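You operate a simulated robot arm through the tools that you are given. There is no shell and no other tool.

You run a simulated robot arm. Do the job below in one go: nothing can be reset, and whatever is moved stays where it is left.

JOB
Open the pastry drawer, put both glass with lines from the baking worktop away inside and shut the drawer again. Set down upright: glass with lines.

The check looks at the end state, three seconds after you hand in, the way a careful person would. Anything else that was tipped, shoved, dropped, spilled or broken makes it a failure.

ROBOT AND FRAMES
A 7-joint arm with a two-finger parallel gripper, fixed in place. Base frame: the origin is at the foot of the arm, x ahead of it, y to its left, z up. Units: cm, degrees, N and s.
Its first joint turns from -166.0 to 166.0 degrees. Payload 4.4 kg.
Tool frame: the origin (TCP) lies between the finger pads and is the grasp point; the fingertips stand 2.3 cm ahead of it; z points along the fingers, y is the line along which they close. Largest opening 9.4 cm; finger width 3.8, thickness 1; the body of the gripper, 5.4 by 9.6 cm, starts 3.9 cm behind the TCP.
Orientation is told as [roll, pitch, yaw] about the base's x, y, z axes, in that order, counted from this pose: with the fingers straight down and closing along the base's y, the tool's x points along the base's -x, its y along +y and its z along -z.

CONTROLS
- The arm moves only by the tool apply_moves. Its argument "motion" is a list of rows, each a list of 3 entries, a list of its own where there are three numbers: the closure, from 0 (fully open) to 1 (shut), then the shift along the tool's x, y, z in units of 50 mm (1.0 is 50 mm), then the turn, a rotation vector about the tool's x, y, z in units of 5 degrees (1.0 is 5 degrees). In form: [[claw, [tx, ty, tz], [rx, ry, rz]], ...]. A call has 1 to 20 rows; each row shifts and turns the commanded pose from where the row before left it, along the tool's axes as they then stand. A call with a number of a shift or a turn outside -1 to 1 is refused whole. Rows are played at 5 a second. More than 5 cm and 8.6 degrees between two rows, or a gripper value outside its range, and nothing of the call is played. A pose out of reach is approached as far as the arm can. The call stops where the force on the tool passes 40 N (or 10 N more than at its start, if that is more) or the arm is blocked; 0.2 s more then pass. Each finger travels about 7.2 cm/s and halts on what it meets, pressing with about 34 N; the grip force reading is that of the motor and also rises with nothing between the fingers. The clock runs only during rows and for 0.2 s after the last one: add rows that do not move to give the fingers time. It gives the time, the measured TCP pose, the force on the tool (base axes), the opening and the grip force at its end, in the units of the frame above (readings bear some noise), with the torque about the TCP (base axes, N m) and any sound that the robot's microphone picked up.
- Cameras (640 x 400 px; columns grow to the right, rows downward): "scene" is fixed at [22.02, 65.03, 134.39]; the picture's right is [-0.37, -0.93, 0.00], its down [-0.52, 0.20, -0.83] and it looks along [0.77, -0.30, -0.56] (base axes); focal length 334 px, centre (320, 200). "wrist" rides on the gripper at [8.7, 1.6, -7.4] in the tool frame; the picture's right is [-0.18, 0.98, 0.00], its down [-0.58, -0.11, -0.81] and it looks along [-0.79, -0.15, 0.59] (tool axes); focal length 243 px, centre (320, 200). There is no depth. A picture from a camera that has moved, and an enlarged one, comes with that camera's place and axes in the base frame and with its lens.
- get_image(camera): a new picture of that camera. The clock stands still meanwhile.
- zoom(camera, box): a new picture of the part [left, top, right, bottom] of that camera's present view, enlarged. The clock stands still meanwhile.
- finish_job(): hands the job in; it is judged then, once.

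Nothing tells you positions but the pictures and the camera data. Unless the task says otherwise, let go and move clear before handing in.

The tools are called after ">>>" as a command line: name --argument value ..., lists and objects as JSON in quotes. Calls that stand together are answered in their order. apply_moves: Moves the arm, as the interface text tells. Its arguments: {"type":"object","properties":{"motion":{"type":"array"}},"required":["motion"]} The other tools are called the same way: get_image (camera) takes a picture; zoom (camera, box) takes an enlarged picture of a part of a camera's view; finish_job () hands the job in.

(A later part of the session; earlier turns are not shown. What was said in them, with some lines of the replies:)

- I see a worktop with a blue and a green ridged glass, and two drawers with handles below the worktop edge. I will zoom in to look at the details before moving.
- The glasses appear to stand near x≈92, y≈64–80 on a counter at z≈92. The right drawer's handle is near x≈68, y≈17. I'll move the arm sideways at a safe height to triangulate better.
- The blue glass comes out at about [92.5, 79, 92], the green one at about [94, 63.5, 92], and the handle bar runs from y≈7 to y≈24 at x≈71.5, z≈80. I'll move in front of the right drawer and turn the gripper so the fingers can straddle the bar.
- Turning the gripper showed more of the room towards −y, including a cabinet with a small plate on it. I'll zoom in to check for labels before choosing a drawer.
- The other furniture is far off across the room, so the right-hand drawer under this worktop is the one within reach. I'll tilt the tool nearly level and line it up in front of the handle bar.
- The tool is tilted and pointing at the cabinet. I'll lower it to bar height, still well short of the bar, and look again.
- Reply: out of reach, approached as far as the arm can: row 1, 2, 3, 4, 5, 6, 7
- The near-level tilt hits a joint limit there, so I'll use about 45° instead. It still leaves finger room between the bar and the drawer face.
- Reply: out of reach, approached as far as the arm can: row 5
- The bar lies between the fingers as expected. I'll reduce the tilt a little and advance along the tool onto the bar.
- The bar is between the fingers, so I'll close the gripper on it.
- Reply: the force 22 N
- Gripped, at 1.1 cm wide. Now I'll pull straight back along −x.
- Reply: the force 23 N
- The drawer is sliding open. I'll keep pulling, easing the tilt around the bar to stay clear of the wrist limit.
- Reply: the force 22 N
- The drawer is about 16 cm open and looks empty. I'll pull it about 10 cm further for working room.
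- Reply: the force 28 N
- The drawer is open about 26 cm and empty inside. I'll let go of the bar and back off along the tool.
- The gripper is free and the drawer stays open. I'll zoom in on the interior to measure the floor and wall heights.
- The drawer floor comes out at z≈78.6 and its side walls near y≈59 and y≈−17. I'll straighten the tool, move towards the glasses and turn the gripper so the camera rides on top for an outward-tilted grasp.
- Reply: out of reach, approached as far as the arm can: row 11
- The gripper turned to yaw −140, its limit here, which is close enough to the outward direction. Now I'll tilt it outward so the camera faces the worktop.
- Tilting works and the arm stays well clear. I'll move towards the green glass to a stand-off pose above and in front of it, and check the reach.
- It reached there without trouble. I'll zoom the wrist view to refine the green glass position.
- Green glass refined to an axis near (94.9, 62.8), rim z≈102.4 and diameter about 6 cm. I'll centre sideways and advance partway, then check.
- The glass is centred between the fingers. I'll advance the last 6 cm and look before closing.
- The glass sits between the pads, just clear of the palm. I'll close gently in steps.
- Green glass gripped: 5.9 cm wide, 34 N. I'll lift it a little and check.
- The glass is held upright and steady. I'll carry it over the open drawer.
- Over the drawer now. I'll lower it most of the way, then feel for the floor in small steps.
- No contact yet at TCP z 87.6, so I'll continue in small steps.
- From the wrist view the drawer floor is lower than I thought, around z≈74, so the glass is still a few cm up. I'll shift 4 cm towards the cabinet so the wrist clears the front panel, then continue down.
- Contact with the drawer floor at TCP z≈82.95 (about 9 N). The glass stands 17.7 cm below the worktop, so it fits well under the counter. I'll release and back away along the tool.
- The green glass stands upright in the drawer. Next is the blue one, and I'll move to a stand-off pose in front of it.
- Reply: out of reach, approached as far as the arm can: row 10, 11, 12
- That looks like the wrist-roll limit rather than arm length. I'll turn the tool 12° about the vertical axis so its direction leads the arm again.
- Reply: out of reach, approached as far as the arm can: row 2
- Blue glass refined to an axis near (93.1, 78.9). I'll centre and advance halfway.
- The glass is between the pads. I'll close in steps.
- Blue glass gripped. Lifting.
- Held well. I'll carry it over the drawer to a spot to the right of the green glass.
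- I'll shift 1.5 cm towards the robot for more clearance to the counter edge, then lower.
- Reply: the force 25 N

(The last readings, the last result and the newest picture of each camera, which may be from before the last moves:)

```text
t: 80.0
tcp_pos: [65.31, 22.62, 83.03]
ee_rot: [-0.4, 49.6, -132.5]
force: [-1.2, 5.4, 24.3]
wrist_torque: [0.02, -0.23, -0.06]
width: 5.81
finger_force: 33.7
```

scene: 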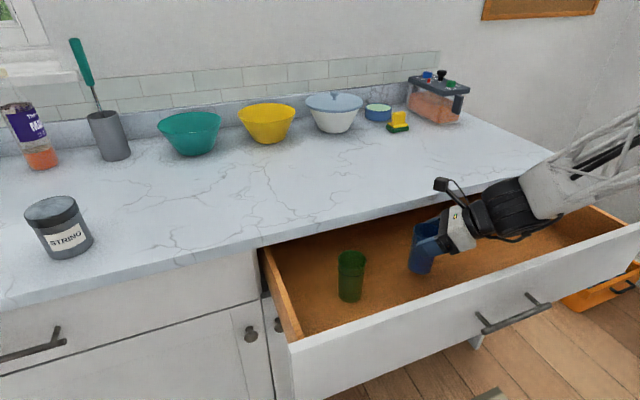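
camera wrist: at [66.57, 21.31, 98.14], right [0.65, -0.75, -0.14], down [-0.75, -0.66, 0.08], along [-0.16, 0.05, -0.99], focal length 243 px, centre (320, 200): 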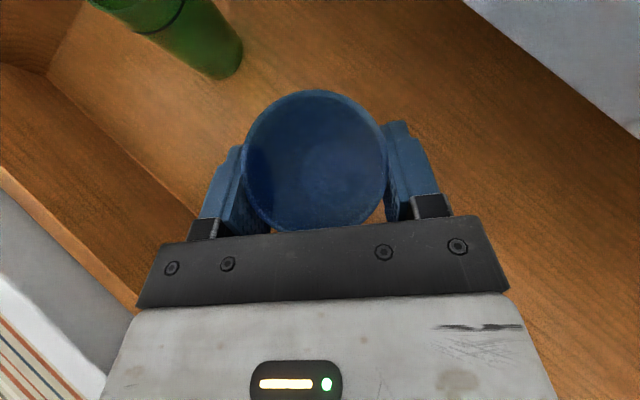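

The blue glass is on the drawer floor. I'll ease the pressure a touch, release and back away along the tool.

>>> apply_moves --motion '[[0.6, [0.018, 0, -0.015], [0, 0, 0]], [0.6, [0, 0, 0], [0, 0, 0]]]'

>>> apply_moves --motion '[[0.36, [0, 0, 0], [0, 0, 0]], [0.3, [0, 0, 0], [0, 0, 0]], [0.2, [0, 0, 0], [0, 0, 0]], [0.15, [0, 0, 0], [0, 0, 0]], [0.15, [0, 0, 0], [0, 0, 0]]]'

>>> get_image --camera "wrist"

>>> apply_moves --motion '[[0.15, [0, 0, -0.3], [0, 0, 0]], [0.15, [0, 0, -0.6], [0, 0, 0]], [0.15, [0, 0, -0.8], [0, 0, 0]], [0.15, [0.3, 0, -0.7], [0, 0, 0]], [0.15, [0.6, 0, -0.6], [0, 0, 0]], [0.15, [0.6, 0, -0.6], [0, 0, 0]], [0.15, [0.6, 0, -0.6], [0, 0, 0]], [0.15, [0, 0, 0], [0, 0, 0]]]'

>>> get_image --camera "scene"

>>> get_image --camera "wrist"

```text
t: 80.6
tcp_pos: [65.17, 22.48, 82.95]
ee_rot: [-0.3, 49.5, -132.7]
force: [0.9, 6.2, 15.5]
wrist_torque: [0.25, -0.22, 0.08]
width: 5.79
finger_force: 34.0
```

```text
t: 81.8
tcp_pos: [65.14, 22.47, 82.99]
ee_rot: [-0.3, 49.5, -132.7]
force: [0.1, -0.3, -0.3]
wrist_torque: [0.04, 0.01, -0.01]
width: 8.02
finger_force: 0.0
```

```text
taken
camera wrist: at [66.51, 21.32, 94.48], right [0.65, -0.75, -0.14], down [-0.75, -0.66, 0.08], along [-0.16, 0.05, -0.99], focal length 243 px, centre (320, 200)
```

wrist: 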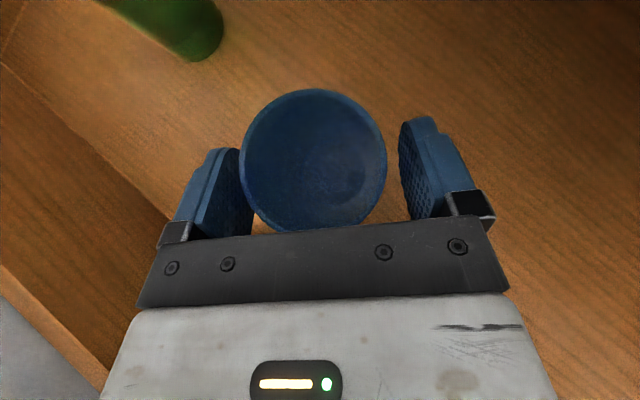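

```text
t: 83.6
tcp_pos: [59.07, 15.66, 104.74]
ee_rot: [-0.4, 49.4, -132.6]
force: [0.4, 0.7, -0.3]
wrist_torque: [0.0, -0.02, 0.01]
width: 8.0
finger_force: 0.0
```

```text
taken
```

scene: 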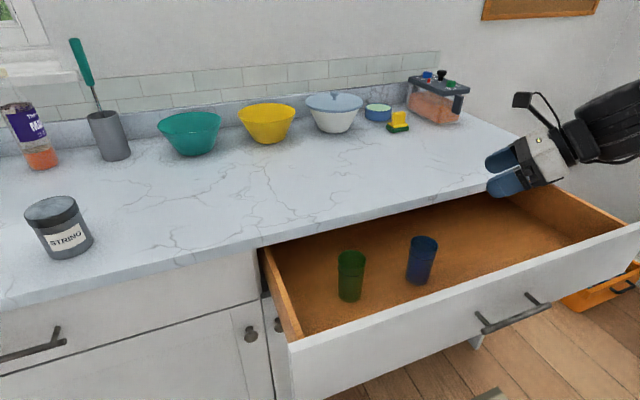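

```text
taken
camera wrist: at [60.37, 14.54, 116.18], right [0.65, -0.75, -0.14], down [-0.75, -0.66, 0.08], along [-0.16, 0.05, -0.99], focal length 243 px, centre (320, 200)
```

wrist: 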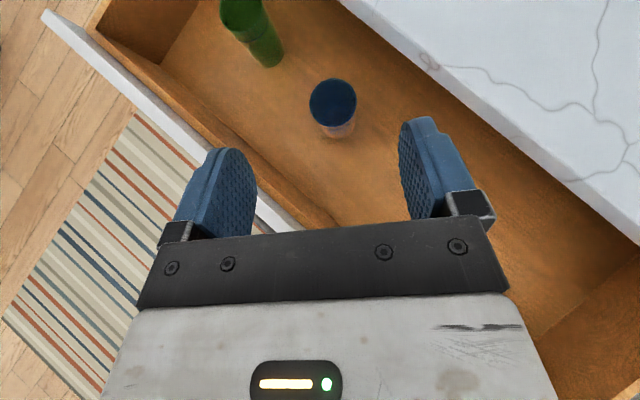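

Both glasses stand upright in the drawer. Now I'll return to the handle-gripping orientation to close the drawer under control.

>>> apply_moves --motion '[[0.4, [0, 0, 0], [0, -1, 0]], [0.6, [0, 0, 0], [0, -1, 0]], [0.75, [0, 0, 0], [0, -1, 0]], [0.75, [0, 0, 0], [0, -1, 0]], [0.75, [0, 0, 0], [0, -1, 0]], [0.75, [0, 0, 0], [0, -1, 0]], [0.75, [0, 0, 0], [0, -1, 0]], [0.75, [0, 0, 0], [0, -1, 0]], [0.75, [0, 0, 0], [0, -1, 0]], [0.75, [0, 0, 0], [0, -0.9, 0]], [0.75, [0, 0, 0], [0, 0, 0]]]'

>>> apply_moves --motion '[[0.75, [0, 0, 0], [0, 0, -1]], [0.75, [0, 0, 0], [0, 0, -1]], [0.75, [0, 0, 0], [0, 0, -1]], [0.75, [0, 0, 0], [0, 0, -1]], [0.75, [0, 0, 0], [0, 0, -1]], [0.75, [0, 0, 0], [0, 0, -1]], [0.75, [0, 0, 0], [0, 0, -1]], [0.75, [0, 0, 0], [0, 0, -1]], [0.75, [0, 0, 0], [0, 0, -0.52]], [0.75, [0, 0, 0], [0, 0, 0]], [0.75, [0, 0, 0], [0, 0, 0]]]'

>>> get_image --camera "scene"

```text
t: 86.0
tcp_pos: [59.13, 15.68, 104.6]
ee_rot: [-0.2, -0.2, -132.3]
force: [0.1, 0.1, -0.3]
wrist_torque: [0.02, 0.03, -0.02]
width: 2.34
finger_force: 0.1
```

```text
t: 88.4
tcp_pos: [59.08, 15.65, 104.69]
ee_rot: [-0.2, 0.1, -89.7]
force: [0.6, 0.5, 0.0]
wrist_torque: [0.0, 0.01, 0.01]
width: 2.35
finger_force: 0.0
```

```text
taken
```

scene: 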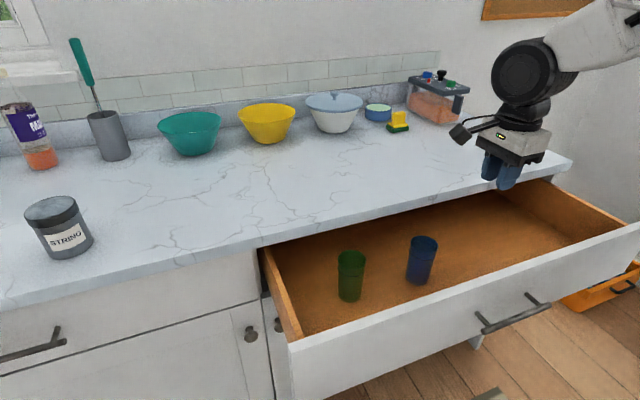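

>>> apply_moves --motion '[[0.75, [-0.025, -0.813, -0.143], [0, 0, 0]], [0.75, [-0.025, -0.813, -0.143], [0, 0, 0]], [0.75, [-0.025, -0.813, -0.143], [0, 0, 0]], [0.75, [-0.025, -0.813, -0.143], [0, 0, 0]], [0.75, [-0.025, -0.813, -0.143], [0, 0, 0]], [0.75, [-0.025, -0.813, -0.143], [0, 0, 0]], [0.75, [0, 0, 0], [-1, 0, 0]], [0.75, [0, 0, 0], [-1, 0, 0]], [0.75, [0, 0, 0], [-1, 0, 0]], [0.75, [0, 0, 0], [-1, 0, 0]], [0.75, [0, 0, 0], [-0.12, 0, 0]], [0.75, [0, 0, 0], [0, 0, 0]], [0.75, [0, 0, 0], [0, 0, 0]]]'

>>> get_image --camera "wrist"

```text
t: 91.2
tcp_pos: [34.68, 14.86, 108.95]
ee_rot: [20.3, 0.0, -89.7]
force: [0.4, -1.1, 1.7]
wrist_torque: [0.0, 0.01, 0.0]
width: 2.34
finger_force: 0.1
```

```text
taken
camera wrist: at [33.78, 23.45, 116.61], right [0.92, -0.18, 0.34], down [-0.38, -0.58, 0.72], along [0.07, -0.79, -0.61], focal length 243 px, centre (320, 200)
```

wrist: 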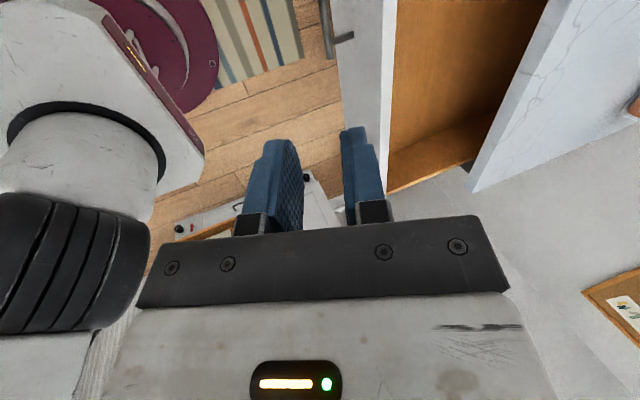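

I'm back at the pose I retreated to. I'll advance most of the way to the bar and check alignment.

>>> apply_moves --motion '[[0.7, [0, 0.01, 0.96], [0, 0, 0]], [0.7, [0, 0.01, 0.96], [0, 0, 0]], [0.7, [0, 0.01, 0.96], [0, 0, 0]], [0.7, [0, 0.01, 0.96], [0, 0, 0]], [0.7, [0, 0.01, 0.96], [0, 0, 0]], [0.7, [0, 0, 0], [0, 0, 0]], [0.7, [0, 0, 0], [0, 0, 0]]]'

>>> get_image --camera "wrist"

>>> zoom --camera "scene" --box '[440, 200, 640, 325]'

```text
t: 92.8
tcp_pos: [43.57, 14.84, 86.7]
ee_rot: [20.4, 0.0, -89.7]
force: [0.2, 0.4, 0.6]
wrist_torque: [0.0, -0.02, 0.01]
width: 2.83
finger_force: 0.1
```

```text
taken
camera wrist: at [42.47, 23.52, 94.25], right [0.92, -0.18, 0.34], down [-0.38, -0.58, 0.72], along [0.07, -0.79, -0.61], focal length 243 px, centre (320, 200)
```

wrist: 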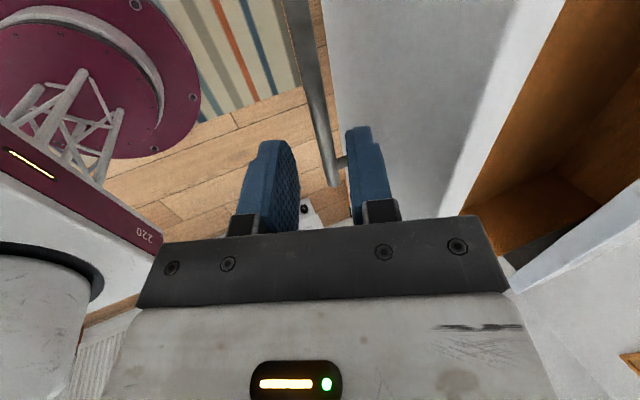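

```text
3.20 times, centred on (540, 262) of scene
camera zoom: at [22.02, 65.03, 134.39], right [-0.37, -0.93, 0.0], down [-0.52, 0.2, -0.83], along [0.77, -0.3, -0.56], focal length 1068 px, centre (-384, 0)
```

zoom: 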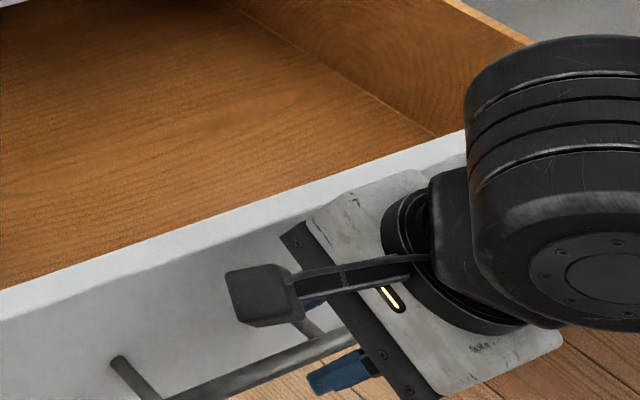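

The bar measures at x≈45.65, z≈80.3. I'll make a tiny sideways correction, advance onto it and close.

>>> apply_moves --motion '[[0.7, [0, -0.056, 0], [0, 0, 0]], [0.7, [0, 0, 0.36], [0, 0, 0]], [0.7, [0, 0, 0.36], [0, 0, 0]], [0.7, [0, 0, 0.34], [0, 0, 0]], [0.7, [0, 0, 0], [0, 0, 0]], [0.7, [0, 0, 0], [0, 0, 0]]]'

>>> get_image --camera "wrist"

```text
t: 94.2
tcp_pos: [45.01, 14.99, 81.57]
ee_rot: [20.4, 0.2, -89.7]
force: [0.3, 0.0, 0.3]
wrist_torque: [-0.01, -0.01, -0.02]
width: 2.82
finger_force: 0.0
```

```text
taken
camera wrist: at [43.97, 23.54, 89.15], right [0.92, -0.18, 0.34], down [-0.38, -0.58, 0.72], along [0.07, -0.79, -0.61], focal length 243 px, centre (320, 200)
```

wrist: 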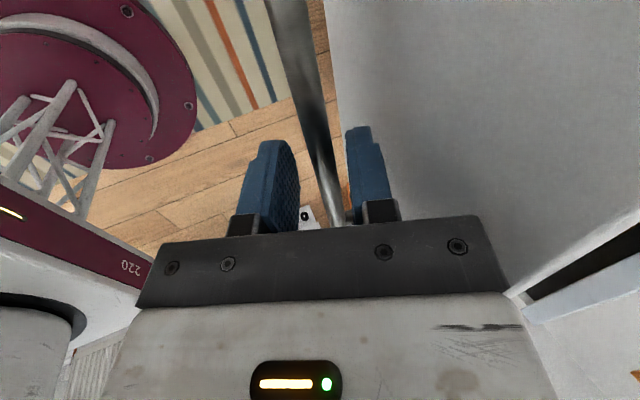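

>>> apply_moves --motion '[[1, [0, 0, 0], [0, 0, 0]], [1, [0, 0, 0], [0, 0, 0]], [1, [0, 0, 0], [0, 0, 0]], [1, [0, 0, 0], [0, 0, 0]]]'

>>> apply_moves --motion '[[1, [0, 0.0375, 0.0139], [0, 0, 0]], [1, [0, 0.094, 0.0349], [0, 0, 0]], [1, [0, 0.1455, 0.0562], [-0.2, 0, 0]], [1, [0, 0.183, 0.0715], [-0.2, 0, 0]], [1, [0, 0.1804, 0.0762], [-0.2, 0, 0]], [1, [0, 0.179, 0.0794], [-0.2, 0, 0]], [1, [0, 0.1776, 0.0826], [-0.2, 0, 0]], [1, [0, 0.09, 0.042], [0, 0, 0]], [1, [0, 0.0, 0.0], [0, 0, 0]]]'

>>> get_image --camera "scene"

```text
t: 95.2
tcp_pos: [45.02, 14.84, 81.64]
ee_rot: [20.6, 0.2, -89.7]
force: [0.5, 1.1, 13.7]
wrist_torque: [0.73, -0.07, -1.58]
width: 1.18
finger_force: 44.8
```

```text
t: 96.5
tcp_pos: [48.64, 15.01, 81.55]
ee_rot: [23.6, 0.1, -89.8]
force: [-0.8, -10.5, 7.0]
wrist_torque: [0.54, -0.03, -1.68]
width: 1.18
finger_force: 45.7
stopped in row 6: the force on the tool passed its limit at 43 N (the readings are from after the stop); the commanded pose is now the measured one
```

```text
taken
```

scene: 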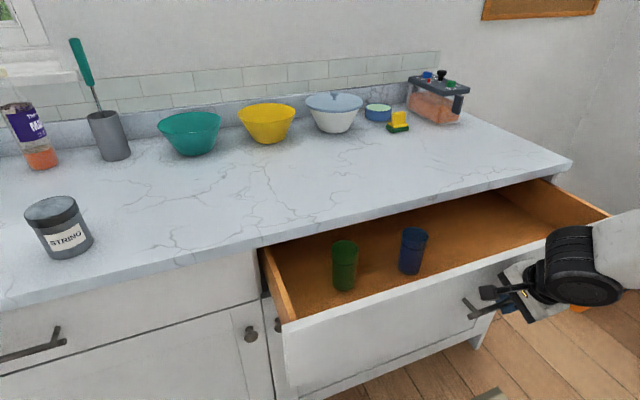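

The drawer moved in about 3.6 cm before the stiff grip tripped the force limit. I'll loosen the fingers so they just cage the bar, and push with the near finger.

>>> apply_moves --motion '[[0.8, [0, 0, 0], [0, 0, 0]], [0.8, [0, 0, 0], [0, 0, 0]], [0.8, [0, 0.05, 0.02], [0, 0, 0]], [0.8, [0, 0.1, 0.043], [-0.1, 0, 0]], [0.8, [0, 0.142, 0.0635], [-0.2, 0, 0]], [0.8, [0, 0.178, 0.0826], [-0.2, 0, 0]], [0.8, [0, 0.1762, 0.0858], [-0.2, 0, 0]], [0.8, [0, 0.1746, 0.0889], [-0.2, 0, 0]], [0.8, [0, 0.13, 0.069], [0, 0, 0]], [0.8, [0, 0.05, 0.025], [0, 0, 0]], [0.8, [0, 0, 0], [0, 0, 0]]]'

>>> get_image --camera "scene"

>>> get_image --camera "wrist"

```text
t: 98.9
tcp_pos: [54.14, 15.01, 81.66]
ee_rot: [28.1, 0.1, -89.8]
force: [-0.7, -0.2, 1.0]
wrist_torque: [-0.01, 0.01, 0.0]
width: 1.9
finger_force: 0.1
```

```text
taken
```

scene: 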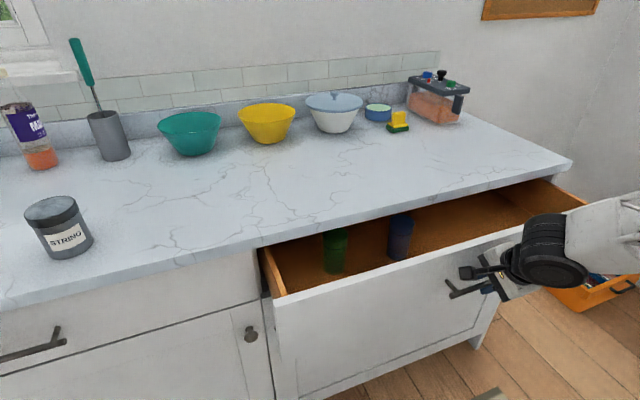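

```text
taken
camera wrist: at [52.14, 23.62, 88.96], right [0.87, -0.18, 0.46], down [-0.47, -0.58, 0.66], along [0.15, -0.79, -0.59], focal length 243 px, centre (320, 200)
```

wrist: 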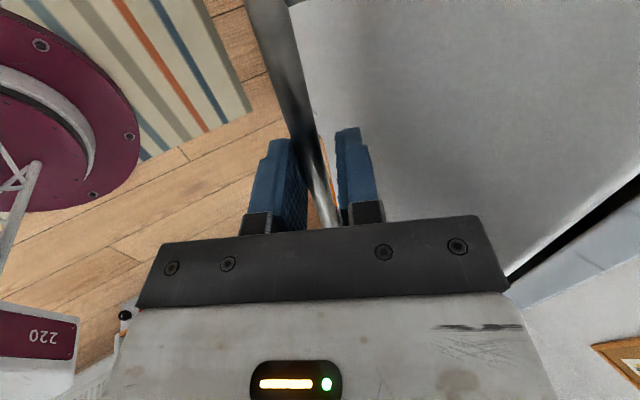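

Smooth now. I'll continue pushing at the same gentle pace.

>>> apply_moves --motion '[[0.8, [0, 0.06, 0.031], [0, 0, 0]], [0.8, [0, 0.13, 0.07], [-0.2, 0, 0]], [0.8, [0, 0.1697, 0.0968], [-0.2, 0, 0]], [0.8, [0, 0.168, 0.1], [-0.2, 0, 0]], [0.8, [0, 0.1662, 0.103], [-0.2, 0, 0]], [0.8, [0, 0.1644, 0.1065], [-0.2, 0, 0]], [0.8, [0, 0.1625, 0.1095], [-0.2, 0, 0]], [0.8, [0, 0.1605, 0.1125], [-0.2, 0, 0]], [0.8, [0, 0.1585, 0.1155], [-0.2, 0, 0]], [0.8, [0, 0.12, 0.088], [-0.2, 0, 0]], [0.8, [0, 0.05, 0.037], [0, 0, 0]], [0.8, [0, 0, 0], [0, 0, 0]]]'

>>> get_image --camera "scene"

>>> get_image --camera "wrist"

```text
t: 101.5
tcp_pos: [63.08, 15.14, 81.34]
ee_rot: [37.1, 0.1, -89.8]
force: [-0.5, -0.3, -0.4]
wrist_torque: [0.01, 0.0, -0.04]
width: 1.9
finger_force: 0.6
```

```text
taken
```

scene: 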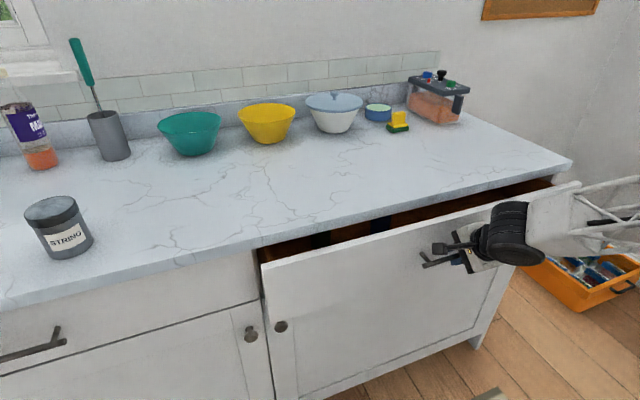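

```text
taken
camera wrist: at [59.98, 23.61, 88.43], right [0.78, -0.18, 0.59], down [-0.57, -0.58, 0.58], along [0.24, -0.79, -0.56], focal length 243 px, centre (320, 200)
```

wrist: 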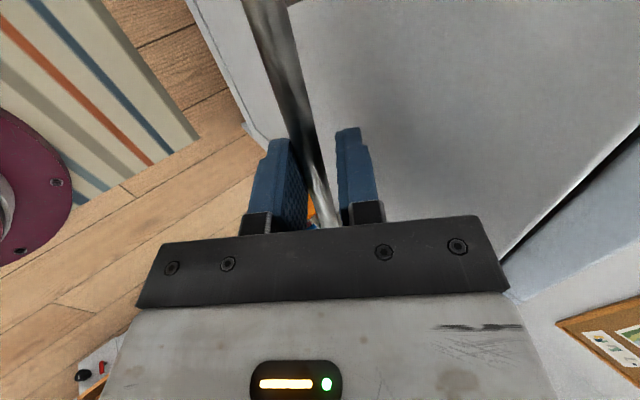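

>>> zoom --camera "scene" --box '[260, 190, 460, 315]'

>>> apply_moves --motion '[[0.8, [0, 0.05, 0.038], [0, 0, 0]], [0.8, [0, 0.12, 0.092], [-0.2, 0, 0]], [0.8, [0, 0.1522, 0.1242], [-0.2, 0, 0]], [0.8, [0, 0.15, 0.1269], [-0.1, 0, 0]], [0.8, [0, 0.1523, 0.129], [0, 0, 0]], [0.8, [0, 0.1523, 0.129], [0, 0, 0]], [0.8, [0, 0.1, 0.085], [0, 0, 0]], [0.8, [0, 0.05, 0.0425], [0, 0, 0]], [0.8, [0, 0, 0], [0, 0, 0]]]'

>>> get_image --camera "scene"

```text
3.20 times, centred on (360, 252) of scene
camera zoom: at [22.02, 65.03, 134.39], right [-0.37, -0.93, 0.0], down [-0.52, 0.2, -0.83], along [0.77, -0.3, -0.56], focal length 1068 px, centre (192, 32)
```

zoom: 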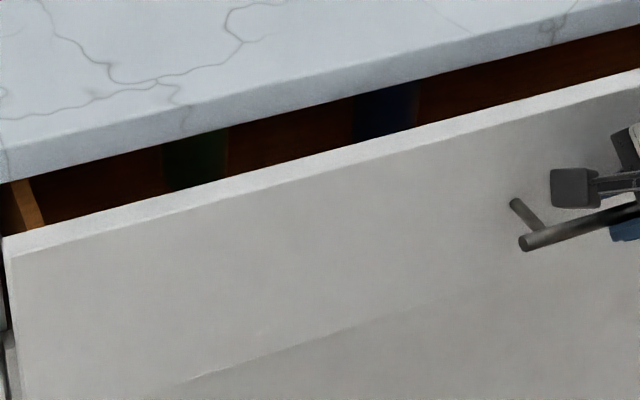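

```text
t: 103.5
tcp_pos: [69.2, 15.07, 81.54]
ee_rot: [39.6, 0.1, -89.7]
force: [0.8, 0.8, 0.6]
wrist_torque: [0.02, -0.02, 0.02]
width: 1.89
finger_force: 0.2
```

```text
taken
```

scene: 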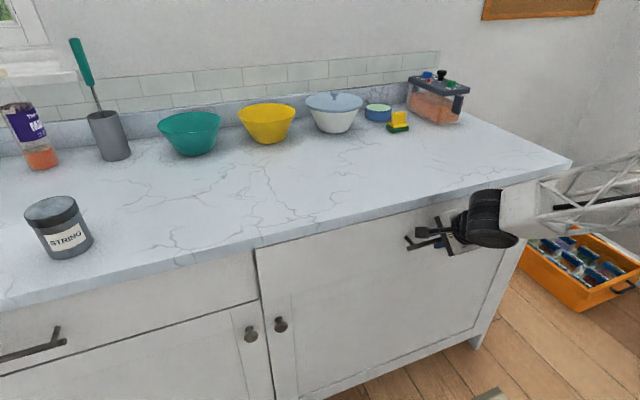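

Almost shut, with about 1.5 cm to go. I'll push the last bit slowly until it seats.

>>> apply_moves --motion '[[0.8, [0, 0.0462, 0.038], [0, 0, 0]], [0.8, [0, 0.0462, 0.038], [0, 0, 0]], [0.8, [0, 0.0462, 0.038], [0, 0, 0]], [0.8, [0, 0.0462, 0.038], [0, 0, 0]], [0.8, [0, 0, 0], [0, 0, 0]]]'

>>> zoom --camera "scene" --box '[220, 180, 420, 305]'

```text
t: 104.7
tcp_pos: [70.28, 15.14, 81.48]
ee_rot: [39.6, 0.1, -89.8]
force: [0.1, 0.6, 0.0]
wrist_torque: [0.0, 0.01, 0.02]
width: 1.89
finger_force: 0.1
```

```text
3.20 times, centred on (320, 242) of scene
camera zoom: at [22.02, 65.03, 134.39], right [-0.37, -0.93, 0.0], down [-0.52, 0.2, -0.83], along [0.77, -0.3, -0.56], focal length 1068 px, centre (320, 64)
```

zoom: 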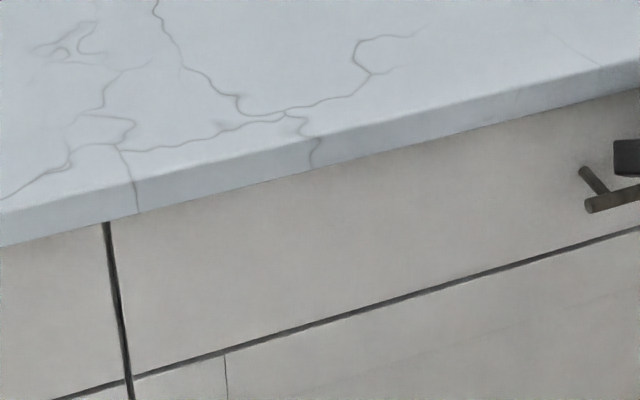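

>>> apply_moves --motion '[[0.8, [0, 0.031, 0.0255], [0, 0, 0]], [0.8, [0, 0.031, 0.0255], [0, 0, 0]], [0.8, [0, 0.031, 0.0255], [0, 0, 0]], [0.8, [0, 0, 0], [0, 0, 0]]]'

>>> get_image --camera "wrist"

```text
t: 105.7
tcp_pos: [70.94, 15.01, 81.37]
ee_rot: [39.5, 0.2, -89.8]
force: [-0.2, 0.2, -0.4]
wrist_torque: [0.01, 0.02, 0.0]
width: 1.88
finger_force: 0.0
```

```text
taken
camera wrist: at [67.51, 23.66, 88.19], right [0.76, -0.18, 0.63], down [-0.6, -0.58, 0.55], along [0.27, -0.79, -0.55], focal length 243 px, centre (320, 200)
```

wrist: 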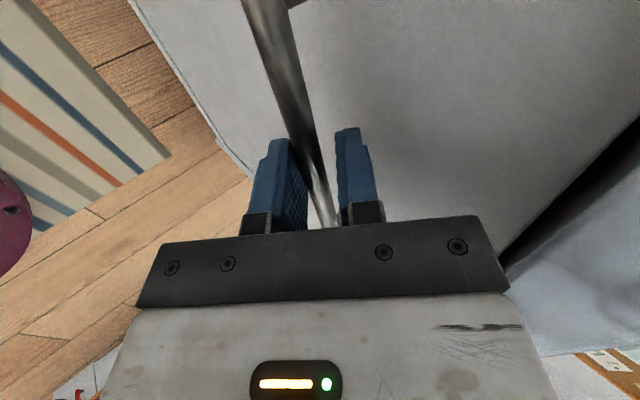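

>>> apply_moves --motion '[[0.8, [0, 0.0231, 0.019], [0, 0, 0]], [0.8, [0, 0.0231, 0.019], [0, 0, 0]], [0.8, [0, 0.0231, 0.019], [0, 0, 0]], [0.8, [0, 0.0231, 0.019], [0, 0, 0]]]'

>>> zoom --camera "scene" --box '[220, 180, 420, 305]'

>>> get_image --camera "scene"

```text
t: 106.7
tcp_pos: [71.31, 15.07, 81.35]
ee_rot: [39.5, 0.0, -89.8]
force: [-18.2, -0.5, -6.4]
wrist_torque: [0.02, 0.19, -0.43]
width: 2.69
finger_force: 8.7
```

```text
3.20 times, centred on (320, 242) of scene
camera zoom: at [22.02, 65.03, 134.39], right [-0.37, -0.93, 0.0], down [-0.52, 0.2, -0.83], along [0.77, -0.3, -0.56], focal length 1068 px, centre (320, 64)
```

zoom: 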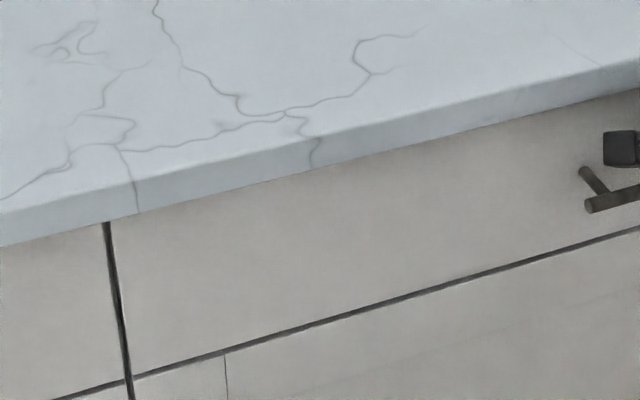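

```text
taken
```

scene: 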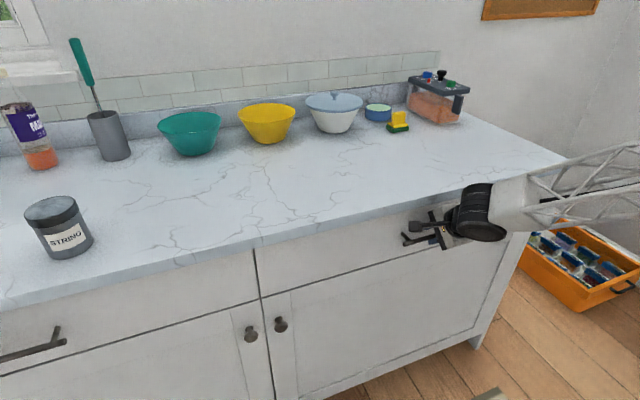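

The drawer is fully seated; the force rose to 18 N at the stop. I'll relax, open the fingers a little and back away.

>>> apply_moves --motion '[[0.8, [0, -0.062, -0.051], [0, 0, 0]], [0.68, [0, 0, 0], [0, 0, 0]], [0.68, [0, 0, 0], [0, 0, 0]]]'

>>> get_image --camera "wrist"

```text
t: 107.5
tcp_pos: [71.14, 15.16, 81.54]
ee_rot: [39.7, 0.2, -89.8]
force: [-0.2, 0.8, -0.1]
wrist_torque: [-0.01, 0.02, -0.02]
width: 3.0
finger_force: 0.1
```

```text
taken
camera wrist: at [67.72, 23.68, 88.3], right [0.76, -0.18, 0.63], down [-0.6, -0.59, 0.55], along [0.27, -0.79, -0.55], focal length 243 px, centre (320, 200)
```

wrist: 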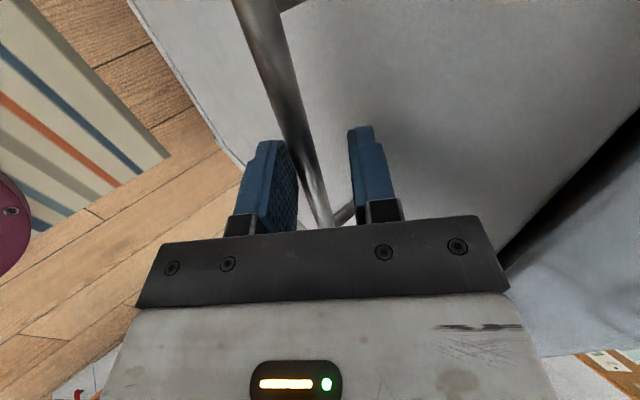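

>>> apply_moves --motion '[[0.68, [0, 0, -0.2], [0, 0, 0]], [0.68, [0, 0, -0.4], [0, 0, 0]], [0.68, [0, 0, -0.6], [0, 0, 0]], [0.68, [0, 0, -0.9], [0, 0, 0]], [0.68, [0, 0, -1], [0, 0, 0]], [0.68, [0, 0, -1], [0, 0, 0]], [0.68, [0, 0, -1], [0, 0, 0]], [0.68, [0, 0, 0], [0, 0, 0]], [0.68, [0, 0, 0], [0, 0, 0]]]'

>>> get_image --camera "scene"

>>> zoom --camera "scene" --box '[220, 160, 580, 385]'

>>> get_image --camera "wrist"

```text
t: 109.5
tcp_pos: [54.89, 15.01, 101.11]
ee_rot: [39.5, 0.1, -89.7]
force: [0.9, -0.2, 0.0]
wrist_torque: [-0.02, 0.02, -0.03]
width: 3.02
finger_force: 0.0
```

```text
taken
```

scene: 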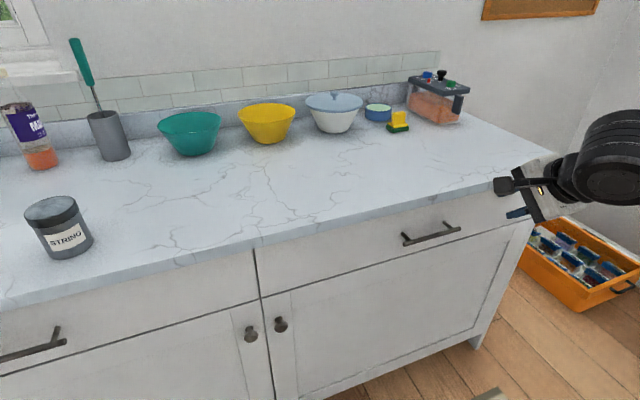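

```text
1.78 times, centred on (400, 272) of scene
camera zoom: at [22.02, 65.03, 134.39], right [-0.37, -0.93, 0.0], down [-0.52, 0.2, -0.83], along [0.77, -0.3, -0.56], focal length 594 px, centre (178, 71)
```

zoom: 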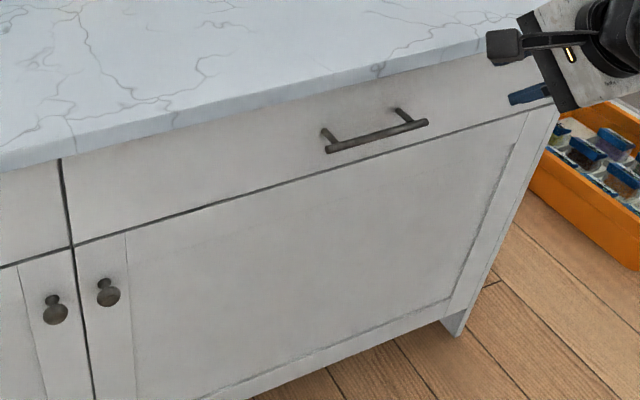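

```text
taken
camera wrist: at [51.48, 23.6, 107.99], right [0.76, -0.18, 0.63], down [-0.6, -0.58, 0.55], along [0.27, -0.79, -0.55], focal length 243 px, centre (320, 200)
```

wrist: 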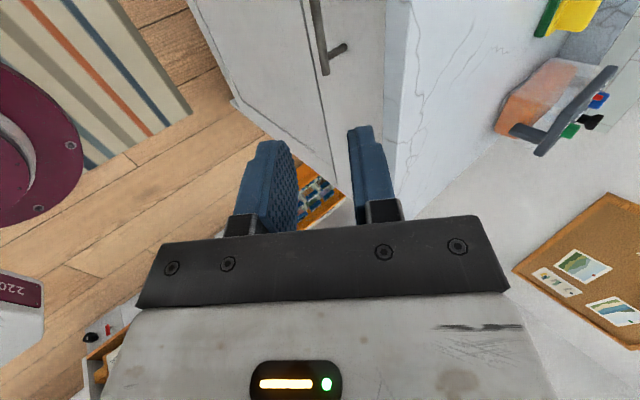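

The drawer is flush, with its handle back at the starting position. Both glasses were standing upright inside as it slid in, nothing else on the worktop has moved, and the arm is clear. I'm handing in the job.

>>> finish_job

```text
The job is handed in.
```

The job is handed in: both lined glasses, the green and the blue, are inside the drawer, and it is shut.

- **Glasses:** I set each one down upright on the drawer floor. I last saw them standing when the drawer was about 8 cm from shut. I pushed the rest slowly and nothing resisted until it reached its stop.
- **Drawer:** It's flush with the front, and the handle is back where it started. No drawer was labelled, so I used the right-hand one under the worktop; the left-hand one looked out of reach.
- **Force stop:** The first push tripped the force limit at 43 N because I was gripping the handle too firmly. I loosened the grip, and the rest of the push went smoothly.
- **Everything else:** Nothing else on the worktop was touched or has visibly moved. The gripper has let go and is clear of the counter.
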